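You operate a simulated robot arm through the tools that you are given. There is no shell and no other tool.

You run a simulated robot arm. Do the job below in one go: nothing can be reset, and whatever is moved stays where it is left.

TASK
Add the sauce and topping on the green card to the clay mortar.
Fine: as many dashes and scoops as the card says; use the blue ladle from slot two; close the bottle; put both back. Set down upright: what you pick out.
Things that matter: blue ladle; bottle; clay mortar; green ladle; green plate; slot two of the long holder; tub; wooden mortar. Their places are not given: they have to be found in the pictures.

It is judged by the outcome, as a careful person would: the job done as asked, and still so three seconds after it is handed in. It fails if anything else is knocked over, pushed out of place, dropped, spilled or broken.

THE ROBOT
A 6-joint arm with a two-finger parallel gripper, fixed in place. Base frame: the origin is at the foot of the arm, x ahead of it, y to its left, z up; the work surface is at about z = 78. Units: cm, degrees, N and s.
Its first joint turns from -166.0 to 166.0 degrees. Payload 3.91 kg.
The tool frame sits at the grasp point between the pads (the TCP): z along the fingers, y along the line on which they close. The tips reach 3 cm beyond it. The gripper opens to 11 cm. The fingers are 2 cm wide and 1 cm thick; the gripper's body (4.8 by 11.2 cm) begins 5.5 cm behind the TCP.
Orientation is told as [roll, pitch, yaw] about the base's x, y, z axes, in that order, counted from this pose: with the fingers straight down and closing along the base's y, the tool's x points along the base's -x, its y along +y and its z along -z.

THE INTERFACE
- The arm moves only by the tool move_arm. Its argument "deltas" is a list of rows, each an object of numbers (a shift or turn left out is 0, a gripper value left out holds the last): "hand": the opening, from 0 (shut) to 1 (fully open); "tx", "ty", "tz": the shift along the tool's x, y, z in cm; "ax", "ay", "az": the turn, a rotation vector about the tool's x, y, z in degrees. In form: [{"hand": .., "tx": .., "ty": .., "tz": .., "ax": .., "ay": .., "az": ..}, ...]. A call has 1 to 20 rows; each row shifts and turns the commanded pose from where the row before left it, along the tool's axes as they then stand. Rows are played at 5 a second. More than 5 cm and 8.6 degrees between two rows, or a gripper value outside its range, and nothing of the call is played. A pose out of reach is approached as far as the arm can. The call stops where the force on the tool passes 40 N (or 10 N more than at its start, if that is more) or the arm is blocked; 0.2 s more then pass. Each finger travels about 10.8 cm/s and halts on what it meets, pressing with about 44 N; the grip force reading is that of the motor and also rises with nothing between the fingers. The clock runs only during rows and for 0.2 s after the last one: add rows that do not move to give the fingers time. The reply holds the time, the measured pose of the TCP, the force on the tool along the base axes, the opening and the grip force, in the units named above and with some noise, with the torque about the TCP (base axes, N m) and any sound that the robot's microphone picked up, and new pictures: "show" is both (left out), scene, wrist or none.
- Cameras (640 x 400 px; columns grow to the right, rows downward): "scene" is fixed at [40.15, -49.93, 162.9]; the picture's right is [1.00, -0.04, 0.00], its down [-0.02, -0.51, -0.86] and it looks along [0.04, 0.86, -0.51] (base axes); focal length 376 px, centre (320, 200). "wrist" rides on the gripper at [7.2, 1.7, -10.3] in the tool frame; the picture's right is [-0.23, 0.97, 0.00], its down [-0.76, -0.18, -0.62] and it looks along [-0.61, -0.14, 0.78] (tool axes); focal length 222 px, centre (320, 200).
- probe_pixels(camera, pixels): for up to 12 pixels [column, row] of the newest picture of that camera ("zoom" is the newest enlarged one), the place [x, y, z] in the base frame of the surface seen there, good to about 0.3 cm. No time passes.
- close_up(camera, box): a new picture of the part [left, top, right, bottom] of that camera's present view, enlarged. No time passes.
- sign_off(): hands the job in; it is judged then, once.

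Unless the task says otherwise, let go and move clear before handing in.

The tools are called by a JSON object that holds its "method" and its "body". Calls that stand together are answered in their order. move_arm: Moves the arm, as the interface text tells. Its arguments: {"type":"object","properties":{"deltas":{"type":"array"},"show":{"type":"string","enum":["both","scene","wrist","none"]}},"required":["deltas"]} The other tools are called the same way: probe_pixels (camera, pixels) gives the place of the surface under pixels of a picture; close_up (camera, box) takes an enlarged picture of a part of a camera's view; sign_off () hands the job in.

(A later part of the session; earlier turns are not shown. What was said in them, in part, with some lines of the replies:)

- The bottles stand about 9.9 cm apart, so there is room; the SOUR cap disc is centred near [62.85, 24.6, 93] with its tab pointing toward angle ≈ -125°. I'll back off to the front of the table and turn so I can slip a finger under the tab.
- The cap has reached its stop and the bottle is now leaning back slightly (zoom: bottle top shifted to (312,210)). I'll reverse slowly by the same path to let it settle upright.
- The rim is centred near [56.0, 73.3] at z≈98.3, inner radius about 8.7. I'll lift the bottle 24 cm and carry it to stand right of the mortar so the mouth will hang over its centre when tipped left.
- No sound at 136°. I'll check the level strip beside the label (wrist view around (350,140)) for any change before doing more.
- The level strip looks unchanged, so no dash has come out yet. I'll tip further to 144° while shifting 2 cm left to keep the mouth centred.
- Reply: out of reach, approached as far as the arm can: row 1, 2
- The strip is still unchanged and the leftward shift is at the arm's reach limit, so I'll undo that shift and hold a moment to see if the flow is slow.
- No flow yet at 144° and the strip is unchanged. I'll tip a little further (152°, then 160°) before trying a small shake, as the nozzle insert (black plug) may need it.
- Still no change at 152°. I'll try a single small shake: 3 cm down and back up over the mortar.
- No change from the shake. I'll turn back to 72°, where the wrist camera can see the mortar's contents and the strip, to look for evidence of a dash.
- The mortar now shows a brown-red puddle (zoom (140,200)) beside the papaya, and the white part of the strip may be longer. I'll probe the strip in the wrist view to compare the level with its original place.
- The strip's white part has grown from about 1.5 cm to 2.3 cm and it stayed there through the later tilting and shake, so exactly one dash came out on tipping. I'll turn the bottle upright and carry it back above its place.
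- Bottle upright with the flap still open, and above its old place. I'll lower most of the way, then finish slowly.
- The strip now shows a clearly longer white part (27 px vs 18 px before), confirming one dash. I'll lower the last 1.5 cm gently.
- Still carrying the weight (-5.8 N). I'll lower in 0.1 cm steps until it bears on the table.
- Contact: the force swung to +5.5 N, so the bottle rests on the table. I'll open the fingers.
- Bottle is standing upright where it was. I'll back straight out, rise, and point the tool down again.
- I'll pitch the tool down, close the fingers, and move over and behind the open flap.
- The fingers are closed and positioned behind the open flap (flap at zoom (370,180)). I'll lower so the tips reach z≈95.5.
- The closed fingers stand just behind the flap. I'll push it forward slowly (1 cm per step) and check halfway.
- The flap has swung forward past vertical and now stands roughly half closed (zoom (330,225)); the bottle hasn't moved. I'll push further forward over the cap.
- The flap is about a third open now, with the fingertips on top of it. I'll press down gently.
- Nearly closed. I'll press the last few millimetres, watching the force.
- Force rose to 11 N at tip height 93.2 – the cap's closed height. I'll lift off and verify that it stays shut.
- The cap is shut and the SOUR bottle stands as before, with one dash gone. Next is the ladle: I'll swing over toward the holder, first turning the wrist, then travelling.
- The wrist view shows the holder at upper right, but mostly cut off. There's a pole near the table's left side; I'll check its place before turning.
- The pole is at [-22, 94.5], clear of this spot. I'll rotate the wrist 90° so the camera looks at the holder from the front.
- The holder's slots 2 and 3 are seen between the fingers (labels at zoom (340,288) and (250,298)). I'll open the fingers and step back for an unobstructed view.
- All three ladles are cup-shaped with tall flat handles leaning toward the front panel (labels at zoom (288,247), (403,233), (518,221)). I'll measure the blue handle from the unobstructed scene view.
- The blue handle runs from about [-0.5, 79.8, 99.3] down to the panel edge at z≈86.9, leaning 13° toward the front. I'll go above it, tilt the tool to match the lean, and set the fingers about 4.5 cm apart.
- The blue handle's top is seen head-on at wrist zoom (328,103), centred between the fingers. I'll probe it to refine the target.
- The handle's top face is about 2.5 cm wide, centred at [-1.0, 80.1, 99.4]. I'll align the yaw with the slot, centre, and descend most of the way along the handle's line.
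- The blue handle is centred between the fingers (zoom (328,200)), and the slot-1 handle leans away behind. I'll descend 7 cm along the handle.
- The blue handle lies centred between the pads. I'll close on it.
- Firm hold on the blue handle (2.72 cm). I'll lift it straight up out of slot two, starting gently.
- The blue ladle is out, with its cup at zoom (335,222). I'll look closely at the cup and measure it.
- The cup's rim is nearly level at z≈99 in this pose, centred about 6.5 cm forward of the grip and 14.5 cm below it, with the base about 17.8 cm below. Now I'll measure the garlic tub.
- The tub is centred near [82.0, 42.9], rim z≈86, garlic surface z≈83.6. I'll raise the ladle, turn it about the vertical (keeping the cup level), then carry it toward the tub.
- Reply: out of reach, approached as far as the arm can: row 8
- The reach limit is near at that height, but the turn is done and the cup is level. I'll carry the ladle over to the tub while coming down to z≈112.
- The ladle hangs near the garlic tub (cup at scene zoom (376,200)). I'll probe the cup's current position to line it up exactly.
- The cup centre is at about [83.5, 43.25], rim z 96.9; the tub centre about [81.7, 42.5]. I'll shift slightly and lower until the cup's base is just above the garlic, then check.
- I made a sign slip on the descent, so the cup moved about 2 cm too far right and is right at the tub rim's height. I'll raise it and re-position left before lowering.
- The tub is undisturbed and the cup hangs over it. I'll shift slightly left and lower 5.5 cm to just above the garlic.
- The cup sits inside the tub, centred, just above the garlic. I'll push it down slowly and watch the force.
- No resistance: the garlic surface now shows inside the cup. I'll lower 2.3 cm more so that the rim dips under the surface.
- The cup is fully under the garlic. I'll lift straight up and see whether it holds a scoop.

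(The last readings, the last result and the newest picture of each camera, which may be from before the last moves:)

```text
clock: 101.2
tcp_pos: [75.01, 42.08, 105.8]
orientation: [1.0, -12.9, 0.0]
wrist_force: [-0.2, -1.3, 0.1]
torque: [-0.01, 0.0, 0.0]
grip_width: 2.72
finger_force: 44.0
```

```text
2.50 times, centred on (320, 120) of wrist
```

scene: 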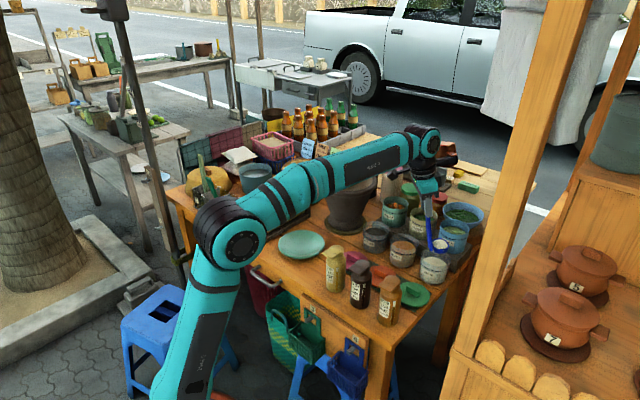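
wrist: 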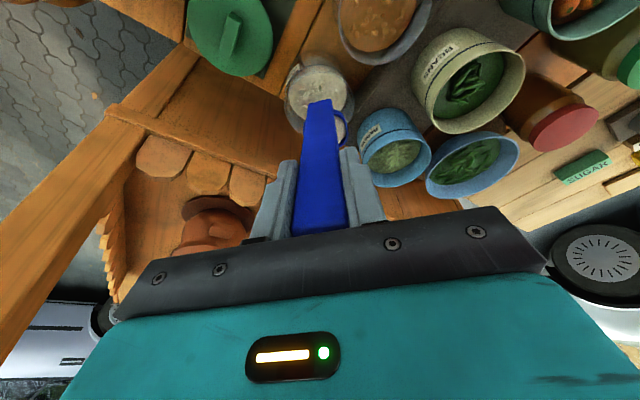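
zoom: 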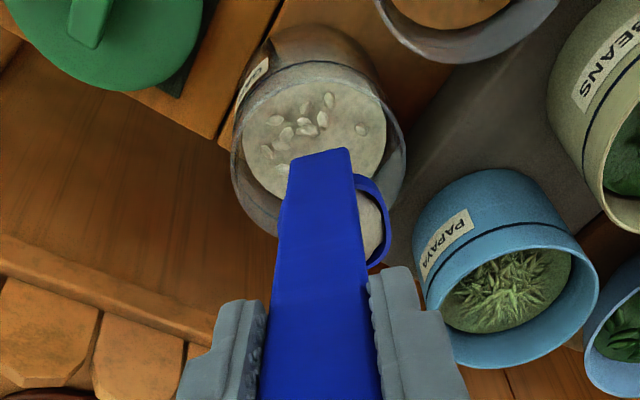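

The cup now holds one rounded scoop of garlic (zoom (350,180)). I'll raise it level, move toward the mortar and turn it 30°, then check before going over the rim.

{"method": "move_arm", "body": {"deltas": [{"tx": -0.67, "tz": -2.92}, {"tx": -0.67, "tz": -2.92}, {"tx": 2.81, "ty": 2.5, "tz": -2.31}, {"tx": 2.81, "ty": 2.5, "tz": -2.31}, {"tx": 2.81, "ty": 2.5, "tz": -2.31}, {"tx": 2.81, "ty": 2.5, "tz": -2.31}, {"ax": -1.675, "ay": 0.14, "az": -7.31}, {"ax": -1.675, "ay": 0.14, "az": -7.31}, {"ax": -1.675, "ay": 0.14, "az": -7.31}, {"ax": -1.675, "ay": 0.14, "az": -7.31}, {"tx": 0}]}}

{"method": "close_up", "body": {"camera": "scene", "box": [330, 130, 470, 270]}}

```text
clock: 103.6
tcp_pos: [61.93, 51.74, 118.54]
orientation: [1.1, -12.8, 30.1]
wrist_force: [1.2, 0.4, -0.6]
torque: [-0.01, 0.03, 0.01]
grip_width: 2.75
finger_force: 44.4
```

scene: 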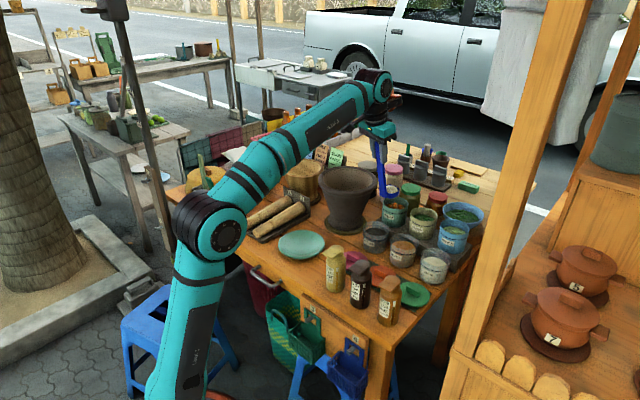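
wrist: 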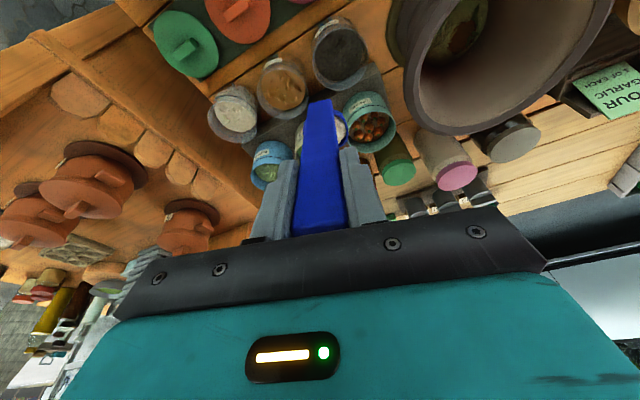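

```text
2.86 times, centred on (400, 200) of scene
```

zoom: 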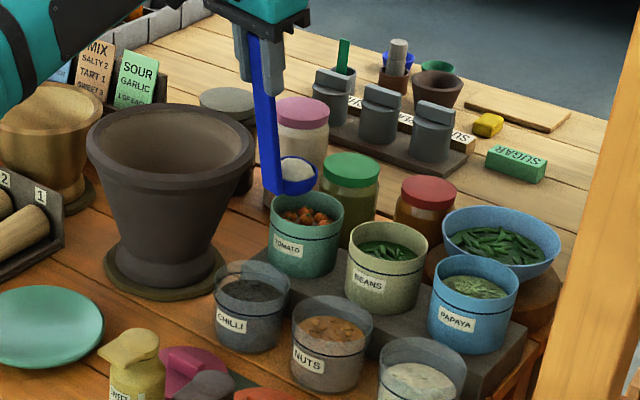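

The scoop is intact and level at zoom (297,175). Now over the mortar's centre.

{"method": "move_arm", "body": {"deltas": [{"tx": 0.28, "ty": 4.29, "tz": -0.04}, {"tx": 0.28, "ty": 4.29, "tz": -0.04}, {"tx": 0.28, "ty": 4.29, "tz": -0.04}, {"tx": 0.28, "ty": 4.29, "tz": -0.04}, {"tx": 0.28, "ty": 4.29, "tz": -0.04}, {"tx": 0}]}}

{"method": "close_up", "body": {"camera": "scene", "box": [290, 110, 430, 240]}}

```text
clock: 105.0
tcp_pos: [50.19, 69.56, 118.94]
orientation: [1.0, -12.9, 29.9]
wrist_force: [0.4, 0.1, -1.1]
torque: [0.0, 0.04, -0.04]
grip_width: 2.75
finger_force: 43.8
```

scene: 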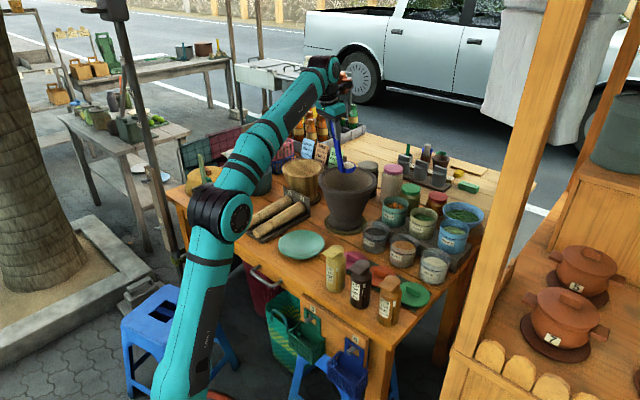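
wrist: 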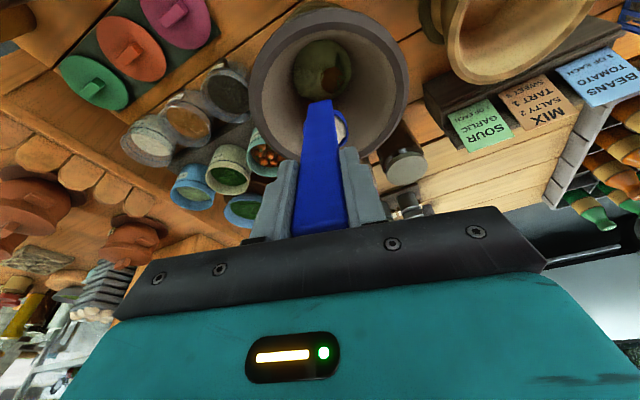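

```text
3.08 times, centred on (360, 175) of scene
```

zoom: 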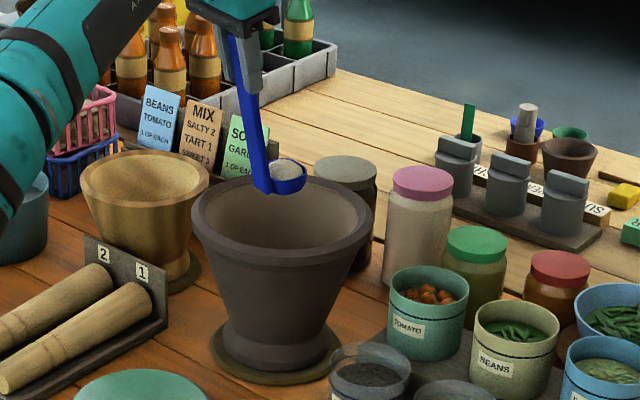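

The scoop hangs over the mortar (zoom (287,172)). I'll tip the ladle sideways about the cup, starting with 40°, keeping the cup in place.

{"method": "move_arm", "body": {"deltas": [{"tx": 0.04, "ty": -2.0, "tz": 0.164, "ax": -7.8, "az": 1.78}, {"tx": 0.04, "ty": -2.0, "tz": 0.164, "ax": -7.8, "az": 1.78}, {"tx": 0.04, "ty": -2.0, "tz": 0.164, "ax": -7.8, "az": 1.78}, {"tx": 0.04, "ty": -2.0, "tz": 0.164, "ax": -7.8, "az": 1.78}, {"tx": 0.04, "ty": -2.0, "tz": 0.164, "ax": -7.8, "az": 1.78}, {"tx": 0}]}}

{"method": "close_up", "body": {"camera": "scene", "box": [290, 110, 430, 240]}}

```text
clock: 106.4
tcp_pos: [54.41, 61.72, 115.28]
orientation: [41.9, -9.7, 21.7]
wrist_force: [0.2, 0.0, 0.1]
torque: [-0.06, 0.01, -0.02]
grip_width: 2.71
finger_force: 43.8
```

scene: 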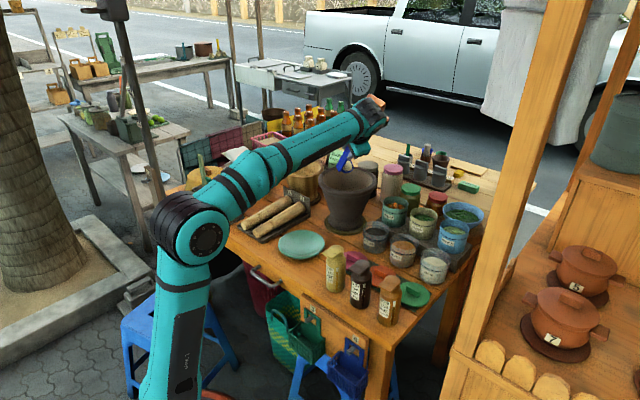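
wrist: 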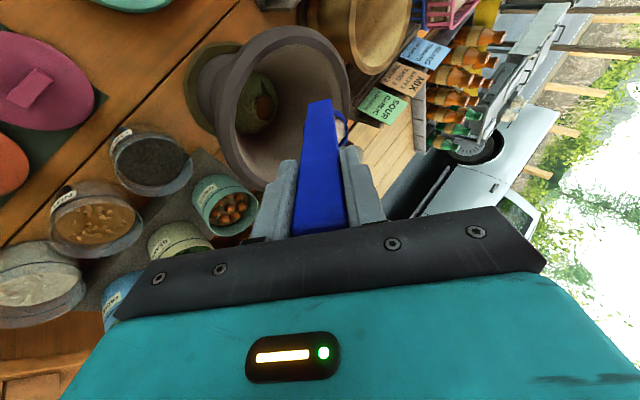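

```text
3.08 times, centred on (360, 175) of scene
```

zoom: 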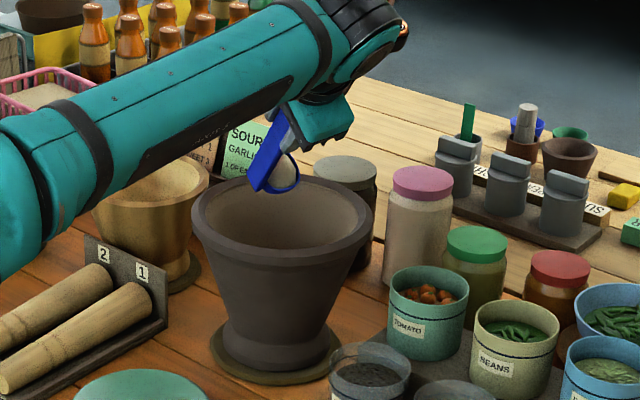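

At 40° the garlic is still in the cup and the cup is still over the mortar. I'll continue to 80°.

{"method": "move_arm", "body": {"deltas": [{"tx": 0.04, "ty": -2.0, "tz": 0.164, "ax": -7.8, "az": 1.78}, {"tx": 0.04, "ty": -2.0, "tz": 0.164, "ax": -7.8, "az": 1.78}, {"tx": 0.04, "ty": -2.0, "tz": 0.164, "ax": -7.8, "az": 1.78}, {"tx": 0.04, "ty": -2.0, "tz": 0.164, "ax": -7.8, "az": 1.78}, {"tx": 0.04, "ty": -2.0, "tz": 0.164, "ax": -7.8, "az": 1.78}, {"tx": 0}]}}

{"method": "close_up", "body": {"camera": "scene", "box": [290, 110, 430, 240]}}

{"method": "close_up", "body": {"camera": "wrist", "box": [160, 40, 400, 220]}}

```text
clock: 107.8
tcp_pos: [56.88, 57.87, 106.65]
orientation: [81.4, -1.9, 17.5]
wrist_force: [-0.1, 0.6, -0.3]
torque: [-0.09, -0.02, 0.02]
grip_width: 2.71
finger_force: 44.3
```

scene: 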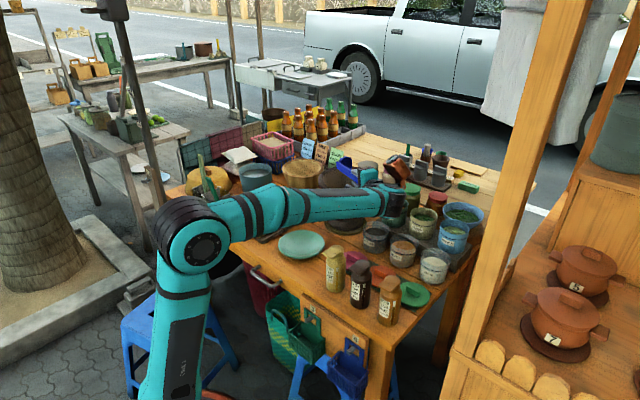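
wrist: 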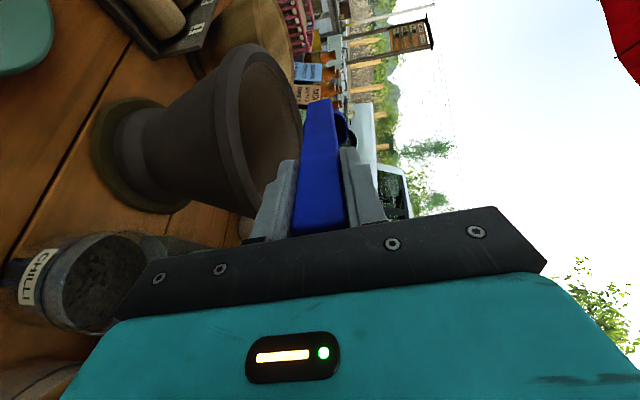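

```text
3.08 times, centred on (360, 175) of scene
```

zoom: 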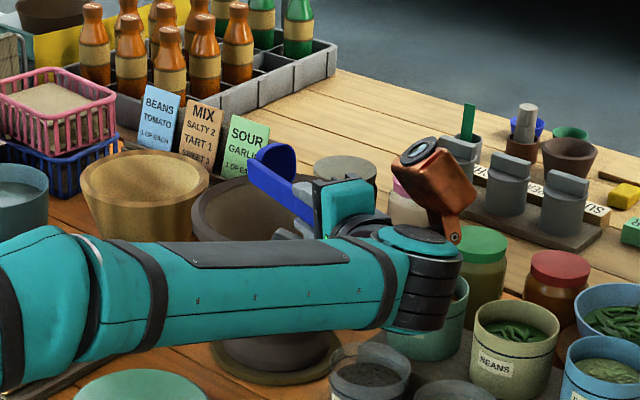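

```text
2.22 times, centred on (280, 130) of wrist
```

zoom: 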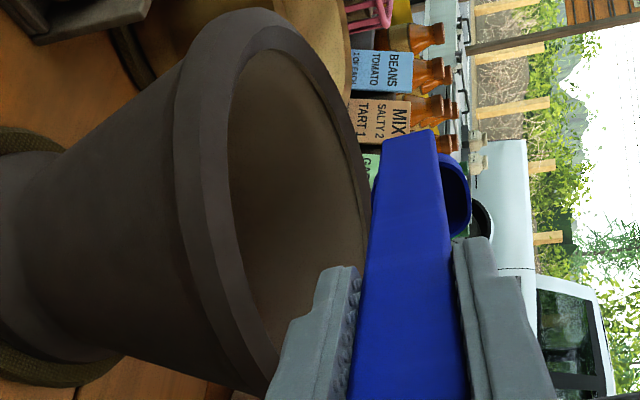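

At 80° the cup interior already looks empty (wrist zoom (450,200)). I'll tip another 24° to be sure everything has dropped out.

{"method": "move_arm", "body": {"deltas": [{"tx": 0.04, "ty": -2.0, "tz": 0.164, "ax": -7.8, "az": 1.78}, {"tx": 0.04, "ty": -2.0, "tz": 0.164, "ax": -7.8, "az": 1.78}, {"tx": 0.04, "ty": -2.0, "tz": 0.164, "ax": -7.8, "az": 1.78}, {"tx": 0}, {"tx": 0}]}}

{"method": "close_up", "body": {"camera": "scene", "box": [290, 110, 430, 240]}}

{"method": "close_up", "body": {"camera": "wrist", "box": [160, 40, 400, 220]}}

```text
clock: 109.0
tcp_pos: [56.54, 58.04, 100.84]
orientation: [104.9, 3.4, 17.8]
wrist_force: [0.2, -0.3, 0.0]
torque: [-0.07, -0.02, 0.03]
grip_width: 2.72
finger_force: 44.0
```

scene: 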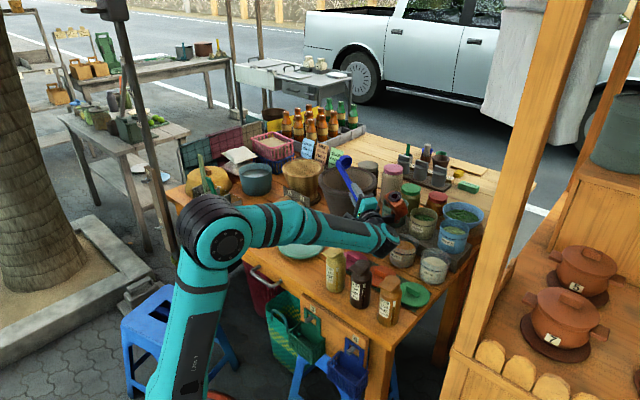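
wrist: 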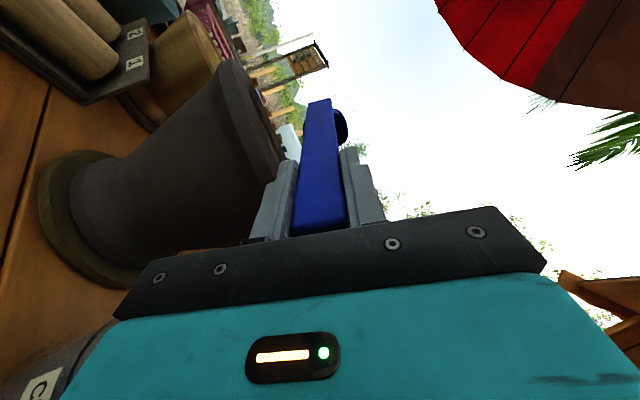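

```text
3.08 times, centred on (360, 175) of scene
```

zoom: 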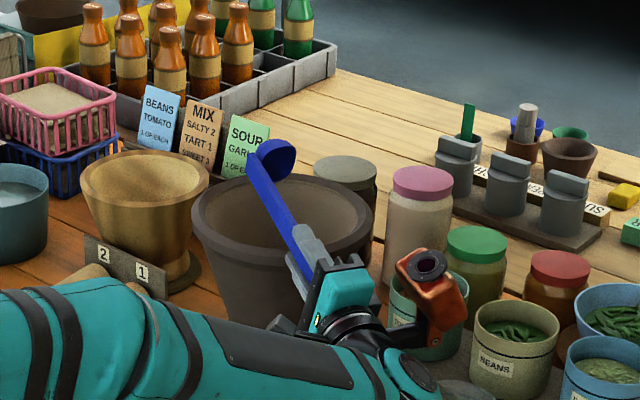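

```text
2.22 times, centred on (280, 130) of wrist
```

zoom: 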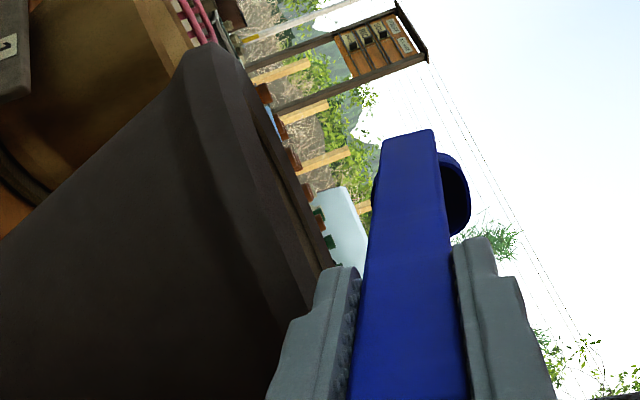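

The cup is empty. I'll reverse the tip to bring the ladle upright again.

{"method": "move_arm", "body": {"deltas": [{"tx": 0.03, "ty": 2.0, "tz": 0.11, "ax": 7.8, "az": -1.78}, {"tx": 0.03, "ty": 2.0, "tz": 0.11, "ax": 7.8, "az": -1.78}, {"tx": 0.03, "ty": 2.0, "tz": 0.11, "ax": 7.8, "az": -1.78}, {"tx": 0.03, "ty": 2.0, "tz": 0.11, "ax": 7.8, "az": -1.78}, {"tx": 0.03, "ty": 2.0, "tz": 0.11, "ax": 7.8, "az": -1.78}, {"tx": 0.03, "ty": 2.0, "tz": 0.11, "ax": 7.8, "az": -1.78}, {"tx": 0.03, "ty": 2.0, "tz": 0.11, "ax": 7.8, "az": -1.78}, {"tx": 0.03, "ty": 2.0, "tz": 0.11, "ax": 7.8, "az": -1.78}, {"tx": 0.03, "ty": 2.0, "tz": 0.11, "ax": 7.8, "az": -1.78}, {"tx": 0.03, "ty": 2.0, "tz": 0.11, "ax": 7.8, "az": -1.78}, {"tx": 0.03, "ty": 2.0, "tz": 0.11, "ax": 7.8, "az": -1.78}, {"tx": 0.03, "ty": 2.0, "tz": 0.11, "ax": 7.8, "az": -1.78}, {"tx": 0.03, "ty": 2.0, "tz": 0.11, "ax": 7.8, "az": -1.78}, {"tx": 0}]}}

{"method": "close_up", "body": {"camera": "scene", "box": [290, 110, 430, 240]}}

{"method": "close_up", "body": {"camera": "wrist", "box": [240, 0, 410, 170]}}

```text
clock: 112.0
tcp_pos: [49.95, 69.81, 118.94]
orientation: [1.0, -12.9, 30.1]
wrist_force: [0.2, -0.2, -1.0]
torque: [-0.03, 0.0, 0.02]
grip_width: 2.72
finger_force: 44.5
```

scene: 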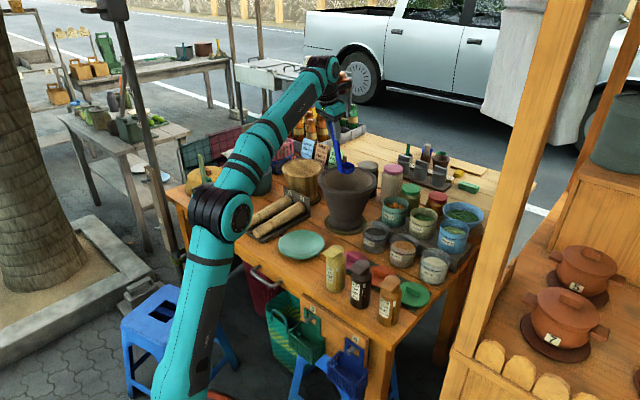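
wrist: 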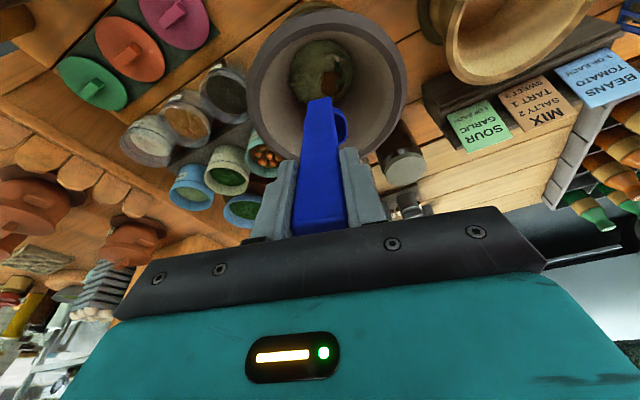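

```text
3.08 times, centred on (360, 175) of scene
```

zoom: 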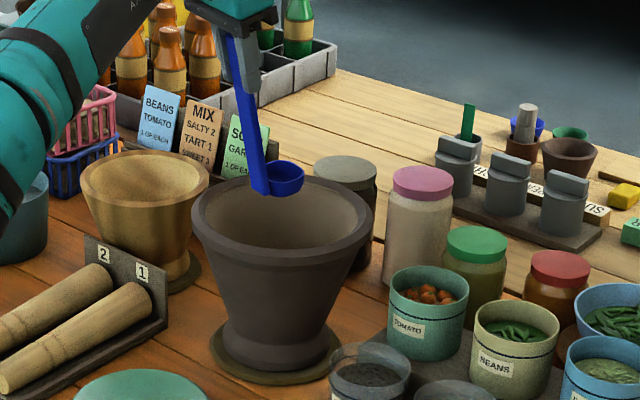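

```text
2.35 times, centred on (325, 85) of wrist
```

zoom: 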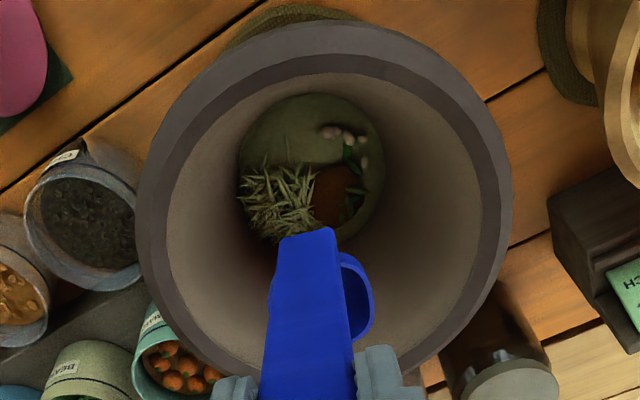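

The cup is empty and in the mortar I can see pale garlic bits (zoom (345,135)) and the sauce puddle (zoom (335,195)). I'll zoom for certainty, then carry the ladle home.

{"method": "close_up", "body": {"camera": "wrist", "box": [285, 30, 355, 110]}}

{"method": "close_up", "body": {"camera": "scene", "box": [185, 150, 249, 230]}}

```text
5.00 times, centred on (320, 70) of wrist
```

zoom: 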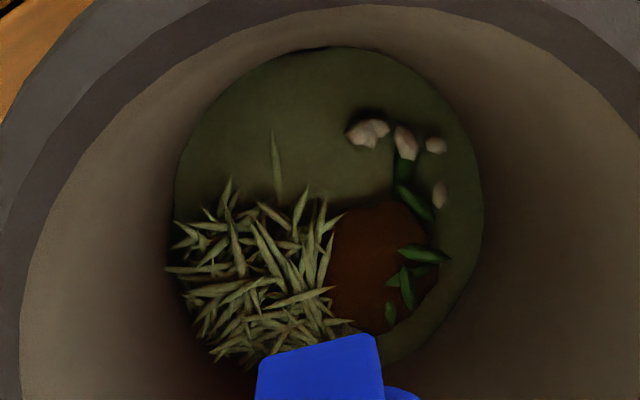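

```text
5.00 times, centred on (217, 190) of scene
```

zoom: 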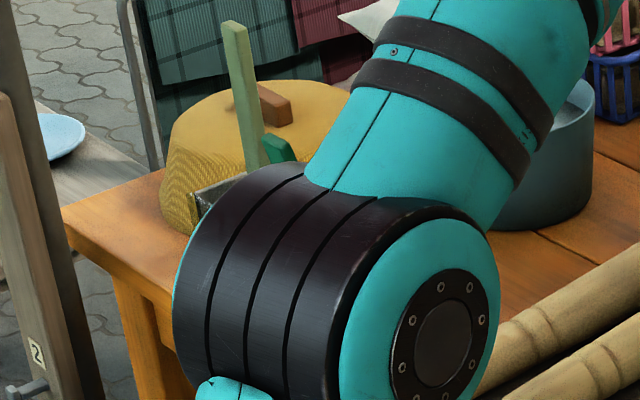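

Garlic and sauce are both in the clay mortar. I'll carry the empty ladle back over the holder at a safe height.

{"method": "move_arm", "body": {"deltas": [{"tx": 3.41, "ty": 3.16, "tz": -0.69}, {"tx": 3.41, "ty": 3.16, "tz": -0.69}, {"tx": 3.41, "ty": 3.16, "tz": -0.69}, {"tx": 3.41, "ty": 3.16, "tz": -0.69}, {"tx": 3.41, "ty": 3.16, "tz": -0.69}, {"tx": 3.41, "ty": 3.16, "tz": -0.69}, {"tx": 3.41, "ty": 3.16, "tz": -0.69}, {"tx": 3.41, "ty": 3.16, "tz": -0.69}, {"tx": 3.41, "ty": 3.16, "tz": -0.69}, {"tx": 3.41, "ty": 3.16, "tz": -0.69}, {"tx": 3.41, "ty": 3.16, "tz": -0.69}, {"ax": -1.675, "ay": 0.14, "az": -7.31}, {"ax": -1.675, "ay": 0.14, "az": -7.31}, {"tx": 0}]}}

{"method": "close_up", "body": {"camera": "scene", "box": [160, 90, 260, 230]}}

{"method": "close_up", "body": {"camera": "wrist", "box": [220, 20, 420, 200]}}

```text
clock: 115.0
tcp_pos: [-0.52, 80.43, 118.23]
orientation: [1.0, -12.9, 45.1]
wrist_force: [-0.9, 0.2, -0.4]
torque: [-0.01, 0.05, -0.01]
grip_width: 2.73
finger_force: 44.1
```

scene: 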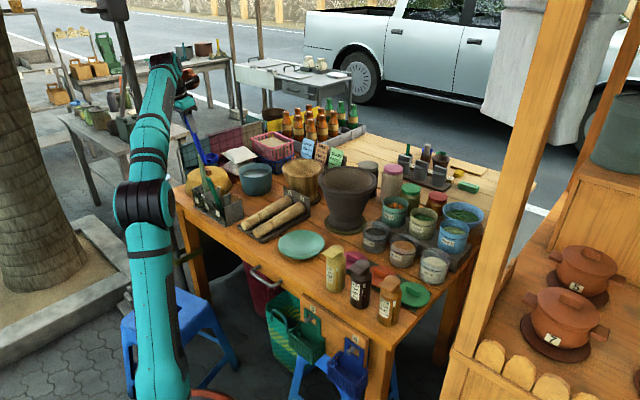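
wrist: 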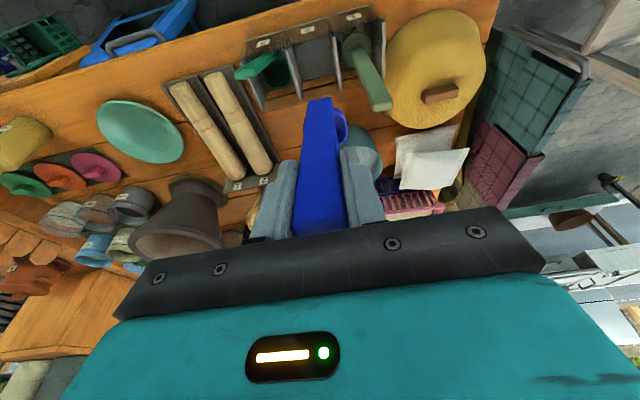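

```text
2.86 times, centred on (210, 160) of scene
```

zoom: 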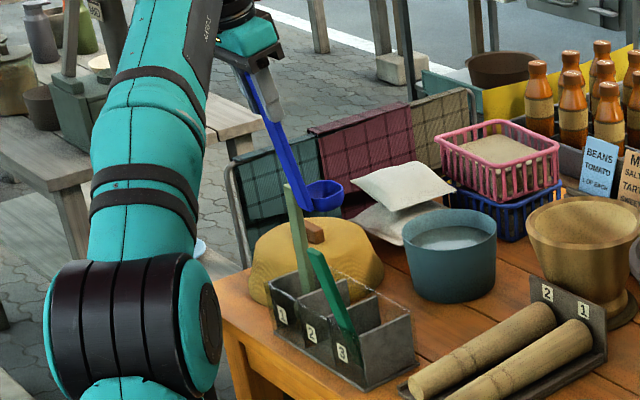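

```text
2.22 times, centred on (320, 110) of wrist
```

zoom: 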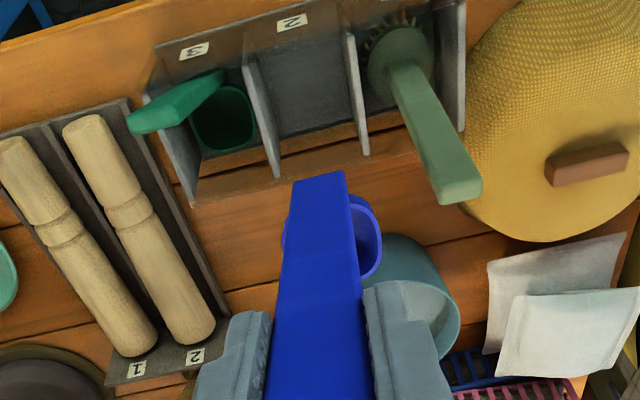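

Slot two is empty and open (zoom (315,100)), and the ladle is directly above. I'll probe the slot's dividers and the cup so the insertion is centred.

{"method": "probe_pixels", "body": {"camera": "wrist", "pixels": [[292, 69.5], [334.4, 58.2], [301, 97], [340, 87], [286.5, 49], [331.5, 37], [313, 80], [346, 130], [344, 118], [338, 113], [310, 60], [340, 143]]}}

{"method": "close_up", "body": {"camera": "scene", "box": [190, 120, 250, 220]}}

```text
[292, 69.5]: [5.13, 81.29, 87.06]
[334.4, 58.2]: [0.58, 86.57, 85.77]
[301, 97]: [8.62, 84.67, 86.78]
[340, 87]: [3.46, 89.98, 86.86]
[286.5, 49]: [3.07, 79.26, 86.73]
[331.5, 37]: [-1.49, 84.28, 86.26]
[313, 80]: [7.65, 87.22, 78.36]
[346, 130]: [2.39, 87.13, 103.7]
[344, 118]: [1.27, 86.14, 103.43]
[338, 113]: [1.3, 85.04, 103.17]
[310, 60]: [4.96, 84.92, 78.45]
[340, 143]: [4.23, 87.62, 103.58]
```

```text
4.00 times, centred on (220, 170) of scene
```

zoom: 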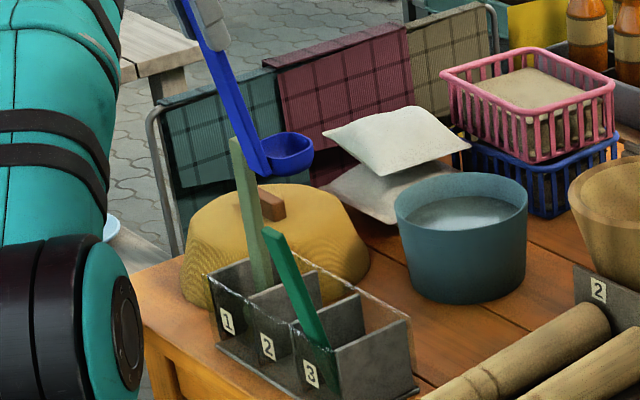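

Cup and slot are aligned: cup centre u≈-57.4 against slot centre -57.35 (about 0.7 cm clear each side). I'll lower to just above the slot and check.

{"method": "move_arm", "body": {"deltas": [{"tx": 0.94, "ty": -0.08, "tz": 4.09}, {"tx": 0.94, "ty": -0.08, "tz": 4.09}, {"tx": 0.94, "ty": -0.08, "tz": 4.09}, {"tx": 0}]}}

{"method": "close_up", "body": {"camera": "wrist", "box": [240, 40, 400, 200]}}

{"method": "close_up", "body": {"camera": "scene", "box": [190, 140, 250, 230]}}

```text
clock: 116.0
tcp_pos: [-0.65, 80.26, 105.9]
orientation: [1.1, -12.9, 44.9]
wrist_force: [-0.2, -0.6, -0.9]
torque: [-0.01, 0.02, 0.01]
grip_width: 2.75
finger_force: 44.4
```

scene: 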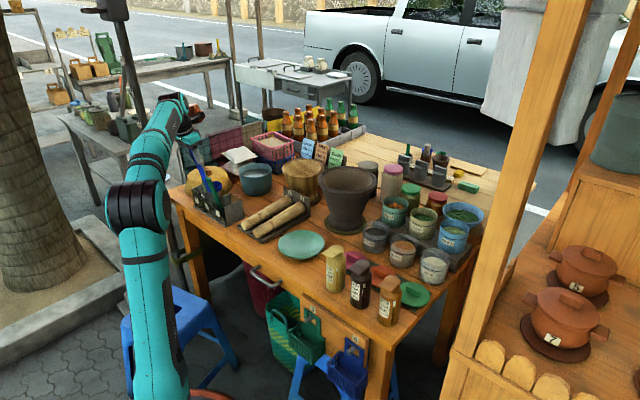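
wrist: 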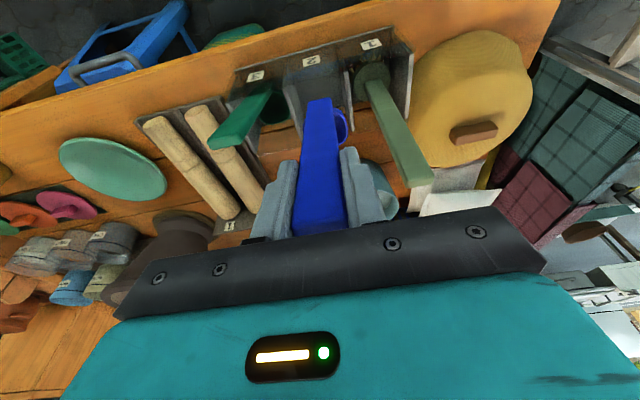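

```text
2.50 times, centred on (320, 120) of wrist
```

zoom: 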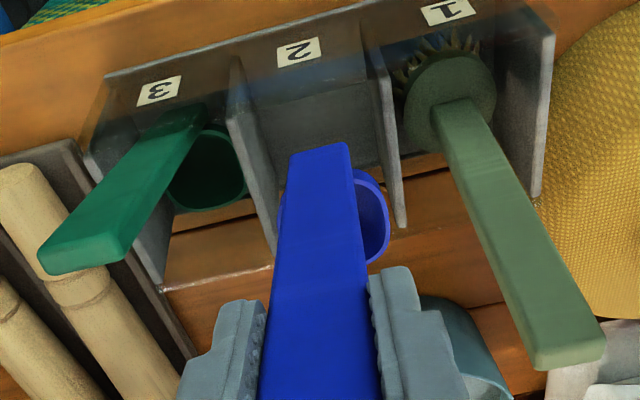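

```text
4.44 times, centred on (220, 185) of scene
```

zoom: 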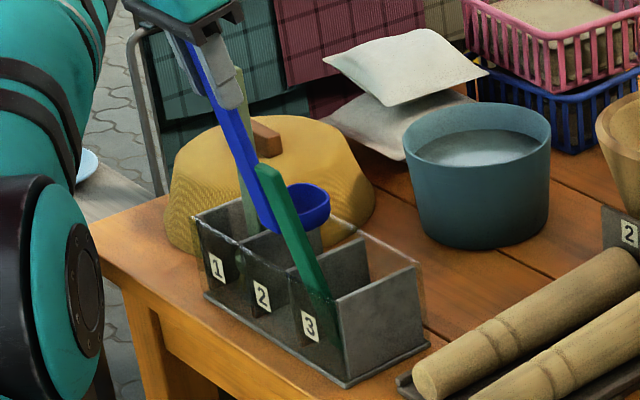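

Still aligned. I'll nudge 0.3 cm forward and lower 6 cm into the slot slowly.

{"method": "move_arm", "body": {"deltas": [{"tx": -0.3, "tz": 0.07}, {"tx": 0.335, "ty": -0.028, "tz": 1.46}, {"tx": 0.335, "ty": -0.028, "tz": 1.46}, {"tx": 0.335, "ty": -0.028, "tz": 1.46}, {"tx": 0.335, "ty": -0.028, "tz": 1.46}, {"tx": 0}]}}

{"method": "close_up", "body": {"camera": "wrist", "box": [240, 40, 400, 200]}}

{"method": "close_up", "body": {"camera": "scene", "box": [190, 140, 250, 230]}}

```text
clock: 117.4
tcp_pos: [-0.44, 80.46, 100.05]
orientation: [1.1, -13.0, 45.0]
wrist_force: [0.6, 0.1, -0.3]
torque: [-0.03, 0.0, 0.01]
grip_width: 2.71
finger_force: 44.0
```

scene: 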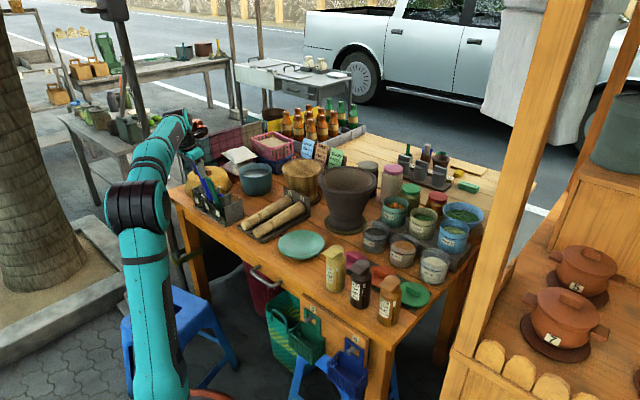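
wrist: 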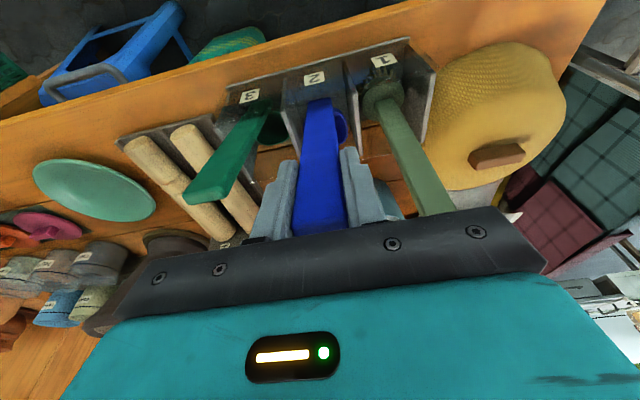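

```text
2.50 times, centred on (320, 120) of wrist
```

zoom: 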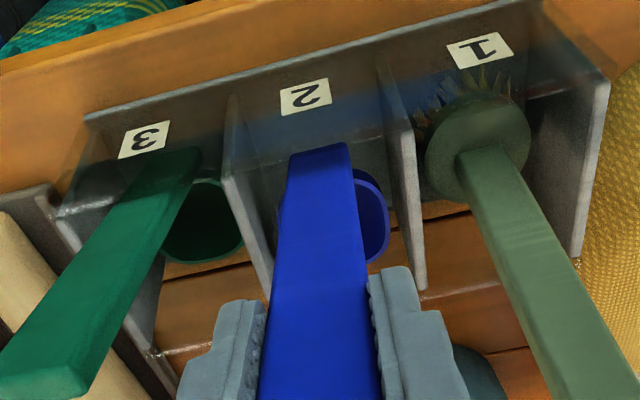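

```text
4.44 times, centred on (220, 185) of scene
```

zoom: 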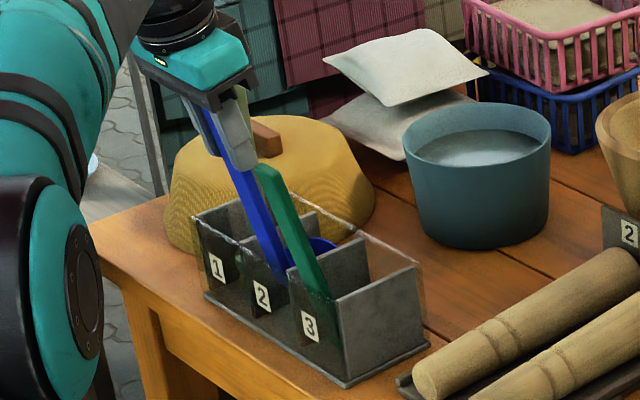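

The cup is inside slot two with no contact force. I'll lower the last ~3.5 cm gently.

{"method": "move_arm", "body": {"deltas": [{"tx": 0.27, "ty": -0.02, "tz": 1.17}, {"tx": 0.27, "ty": -0.02, "tz": 1.17}, {"tx": 0.2, "ty": -0.02, "tz": 0.88}, {"tx": 0}], "show": "none"}}

{"method": "move_arm", "body": {"deltas": [{"tx": 0.045, "tz": 0.195}, {"tx": 0}], "show": "none"}}

```text
clock: 118.4
tcp_pos: [-0.53, 80.43, 96.61]
orientation: [1.2, -13.0, 45.0]
wrist_force: [3.9, 5.1, 3.1]
torque: [0.49, -0.42, 0.0]
grip_width: 2.7
finger_force: 43.9
```

```text
clock: 119.0
tcp_pos: [-0.37, 80.67, 96.34]
orientation: [1.1, -12.9, 45.1]
wrist_force: [4.0, 3.9, 2.7]
torque: [0.38, -0.42, -0.01]
grip_width: 2.74
finger_force: 43.9
```

A light sideways push (about 5 N) shows the handle leaning on the front panel's edge. I'll ease it 0.25 cm back into the slot.

{"method": "move_arm", "body": {"deltas": [{"tx": -0.25, "tz": 0.06}, {"tx": 0}], "show": "none"}}

{"method": "close_up", "body": {"camera": "wrist", "box": [240, 40, 400, 200]}}

{"method": "close_up", "body": {"camera": "scene", "box": [190, 140, 250, 230]}}

```text
clock: 119.6
tcp_pos: [-0.38, 80.77, 96.3]
orientation: [1.1, -13.0, 45.1]
wrist_force: [-0.9, 0.6, 0.0]
torque: [0.0, 0.0, 0.02]
grip_width: 2.72
finger_force: 44.2
```

```text
2.50 times, centred on (320, 120) of wrist
```

zoom: 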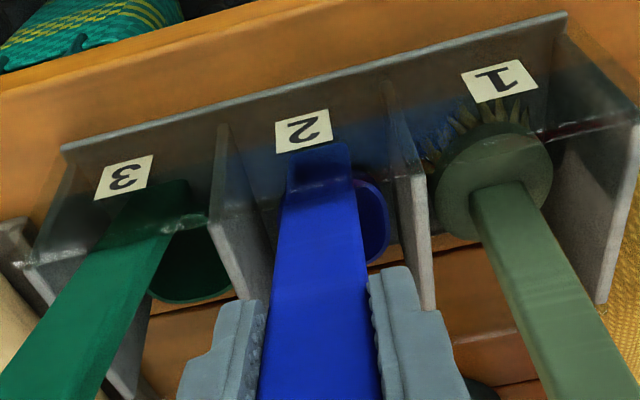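

```text
4.44 times, centred on (220, 185) of scene
```

zoom: 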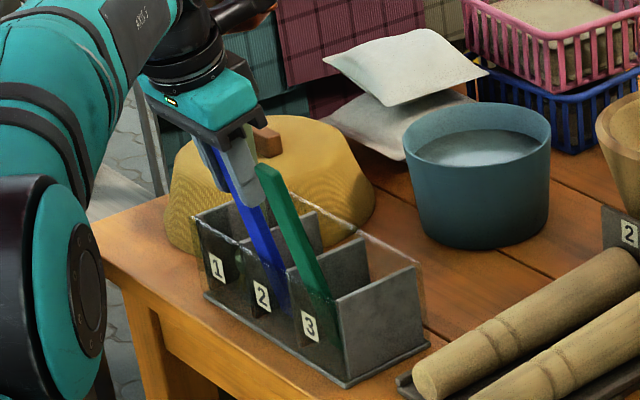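

The side force is gone. I'll lower in 0.1 cm steps until the ladle's base touches the slot floor.

{"method": "move_arm", "body": {"deltas": [{"tx": 0.022, "tz": 0.1}, {"tx": 0}], "show": "none"}}

{"method": "move_arm", "body": {"deltas": [{"tx": 0.022, "tz": 0.1}, {"tx": 0}], "show": "none"}}

```text
clock: 120.2
tcp_pos: [-0.38, 80.76, 96.32]
orientation: [1.3, -13.0, 45.1]
wrist_force: [0.4, -0.1, 3.0]
torque: [0.02, 0.05, 0.0]
grip_width: 2.74
finger_force: 43.9
```

```text
clock: 120.8
tcp_pos: [-0.3, 80.77, 96.26]
orientation: [1.3, -13.0, 44.9]
wrist_force: [-2.9, -0.5, 11.2]
torque: [0.24, 0.05, 0.07]
grip_width: 2.75
finger_force: 44.5
```

The base now rests on the slot floor (11 N upward). I'll relieve 0.1 cm and open the fingers.

{"method": "move_arm", "body": {"deltas": [{"tx": -0.022, "tz": -0.1}, {"hand": 0.3}, {"hand": 0.41}, {"tx": 0}, {"tx": 0}]}}

{"method": "close_up", "body": {"camera": "wrist", "box": [240, 40, 400, 200]}}

{"method": "close_up", "body": {"camera": "scene", "box": [190, 140, 250, 230]}}

```text
clock: 122.0
tcp_pos: [-0.22, 80.86, 96.34]
orientation: [1.1, -12.9, 45.0]
wrist_force: [0.4, -0.3, -0.2]
torque: [-0.01, 0.0, -0.02]
grip_width: 4.51
finger_force: 0.0
```

scene: 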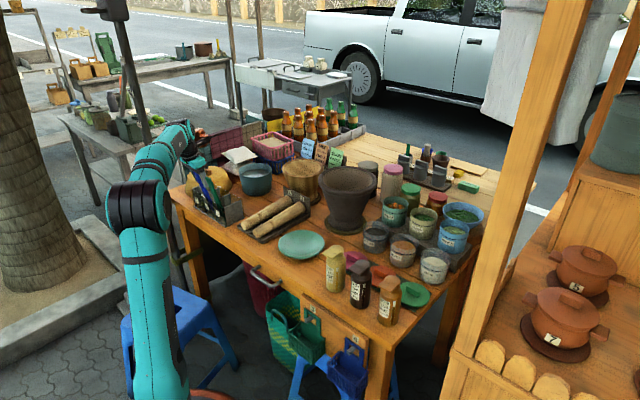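
wrist: 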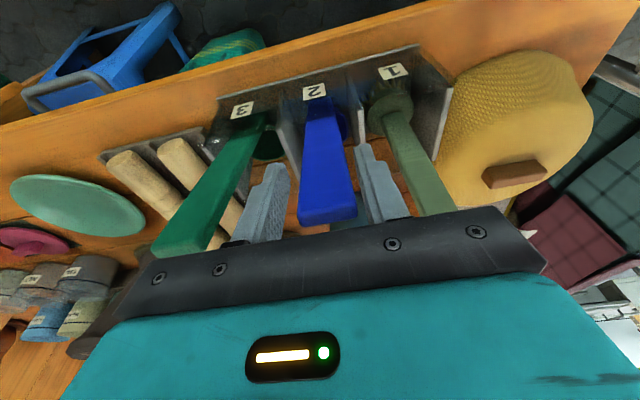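

```text
2.50 times, centred on (320, 120) of wrist
```

zoom: 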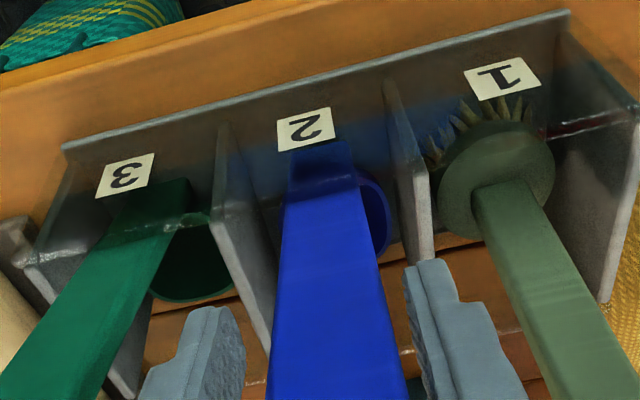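

```text
4.44 times, centred on (220, 185) of scene
```

zoom: 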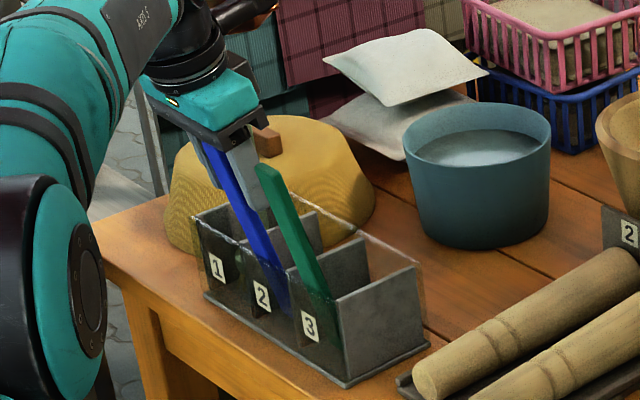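

The ladle stands in slot two, leaning on the panel as it did at first. I'll withdraw upward along the handle.

{"method": "move_arm", "body": {"deltas": [{"tz": -1.5}, {"tz": -3}, {"tz": -4}, {"tz": -4}, {"tz": -4}, {"tx": 0}]}}

{"method": "close_up", "body": {"camera": "scene", "box": [185, 140, 255, 230]}}

{"method": "close_up", "body": {"camera": "wrist", "box": [240, 40, 400, 200]}}

```text
clock: 123.4
tcp_pos: [-3.02, 77.76, 112.39]
orientation: [1.2, -12.9, 45.0]
wrist_force: [0.3, -0.3, 0.0]
torque: [-0.01, -0.01, 0.01]
grip_width: 4.5
finger_force: 0.1
```

scene: 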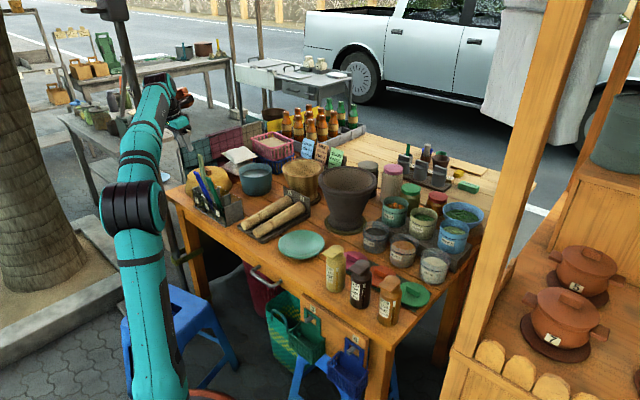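
wrist: 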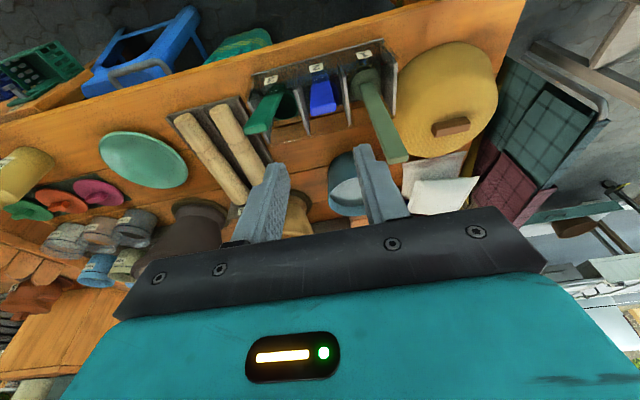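

```text
4.44 times, centred on (220, 185) of scene
```

zoom: 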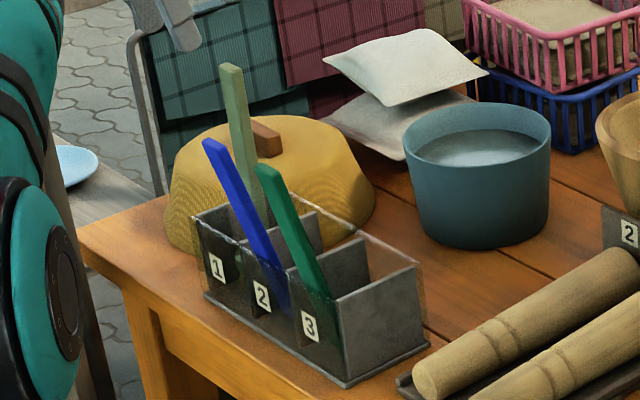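

```text
2.50 times, centred on (320, 120) of wrist
```

zoom: 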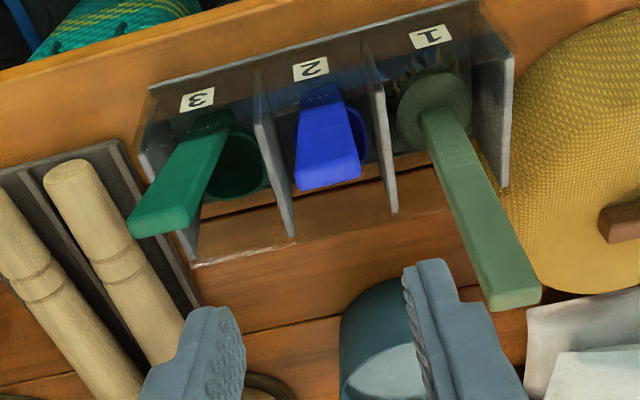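

The blue ladle is back in slot two, upright as before. I'll move the arm clear and make a final check of everything.

{"method": "move_arm", "body": {"deltas": [{"tx": 4, "tz": -1}, {"tx": 4, "tz": -1}, {"tx": 4, "tz": -1}, {"tx": 4, "tz": -1}, {"tx": 0}]}}

{"method": "close_up", "body": {"camera": "scene", "box": [310, 230, 460, 330]}}

{"method": "close_up", "body": {"camera": "scene", "box": [370, 265, 415, 325]}}

{"method": "close_up", "body": {"camera": "scene", "box": [185, 150, 400, 250]}}

```text
clock: 124.6
tcp_pos: [-14.2, 66.34, 112.6]
orientation: [1.1, -12.9, 45.0]
wrist_force: [0.1, 0.5, -0.6]
torque: [0.01, 0.03, 0.02]
grip_width: 4.51
finger_force: 0.0
```

scene: 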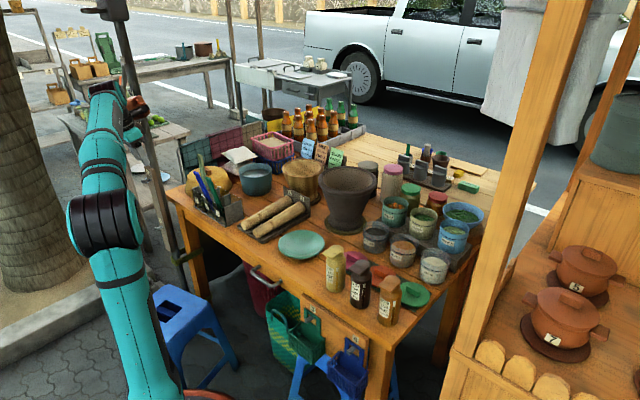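
wrist: 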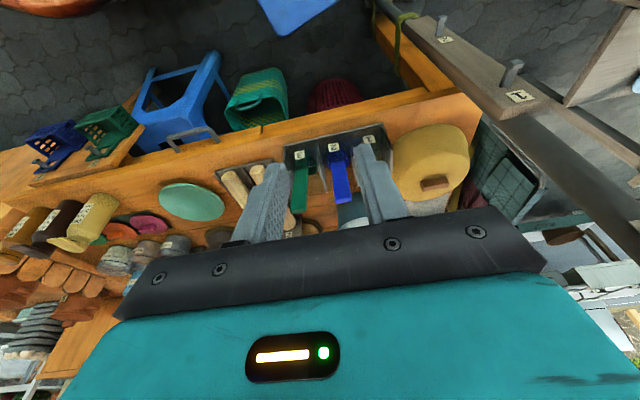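

```text
4.00 times, centred on (385, 280) of scene
```

zoom: 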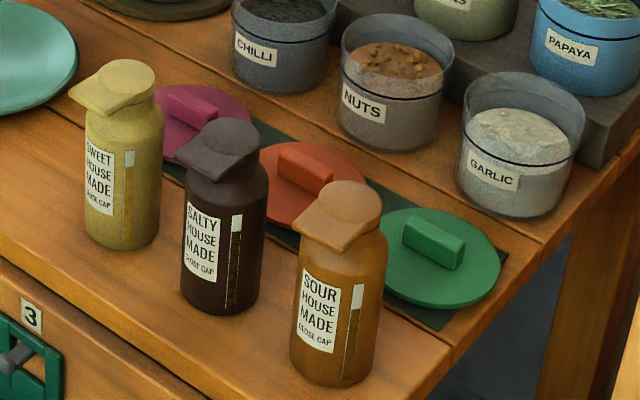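

```text
6.67 times, centred on (392, 295) of scene
```

zoom: 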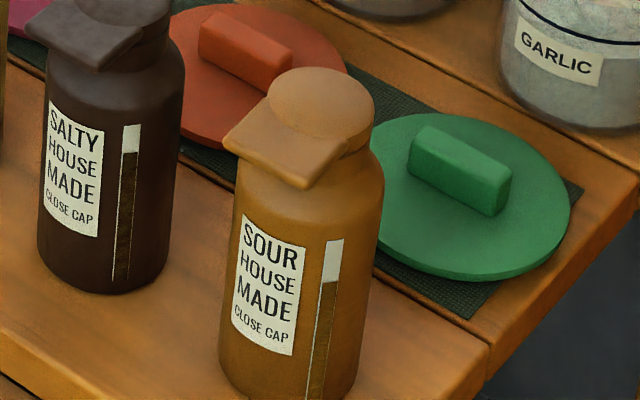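

```text
2.98 times, centred on (292, 200) of scene
```

zoom: 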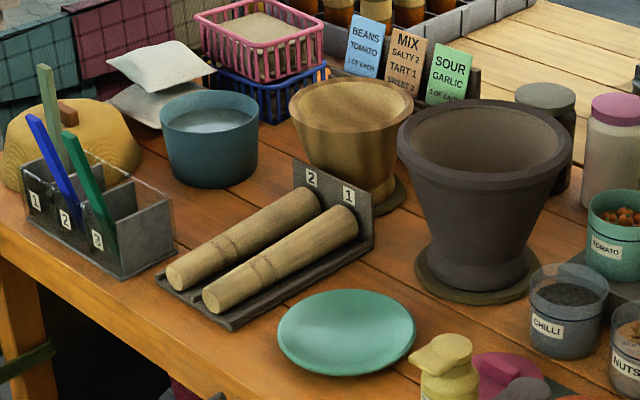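

Everything stands in place: SOUR cap shut, bottle and ladle home, nothing disturbed. I'll do one last height check on the cap before handing in.

{"method": "probe_pixels", "body": {"camera": "scene", "pixels": [[392, 281], [386, 288], [381, 287], [389, 293], [395, 279], [361, 268], [356, 275], [203, 190], [198, 173]]}}

```text
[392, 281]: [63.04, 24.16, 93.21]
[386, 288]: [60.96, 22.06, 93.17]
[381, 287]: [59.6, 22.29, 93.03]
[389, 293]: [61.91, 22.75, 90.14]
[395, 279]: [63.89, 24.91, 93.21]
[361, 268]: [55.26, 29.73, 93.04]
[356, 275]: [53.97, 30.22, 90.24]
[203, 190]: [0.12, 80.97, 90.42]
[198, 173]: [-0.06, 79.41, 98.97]
```

The cap disc and tab both read z≈93.0–93.2, the same as when it was first closed. The blue handle is back where it started, and the arm is clear. Handing in.

{"method": "sign_off", "body": {}}

```text
The job is handed in.
```

I handed the job in with one dash of sour sauce and one scoop of garlic in the clay mortar, which is what the green card asks for ("SOUR / GARLIC / 1 OF EACH"). The result of the judging was not shown to me.

- **Sauce:** I opened the sour bottle, tipped it once over the mortar, closed the cap and put it back in its place. The microphone gave no sound for the dash. I counted it from two things: the level strip on the bottle dropped once and stayed there, and I saw a brown puddle in the mortar.
- **Garlic:** I took the blue ladle from slot two, lifted one full scoop from the garlic tub and tipped it into the mortar. I could see garlic pieces inside afterwards. The ladle is back upright in slot two.
- **Slips along the way:** The bottle leaned back a little when its cap reached the end of its travel, and I let it settle upright again. The ladle also went about 2 cm too far over the tub's rim once, but the tub did not move.

In the last pictures nothing else on the table was knocked over, moved or spilled, and the arm was clear with nothing in the gripper.
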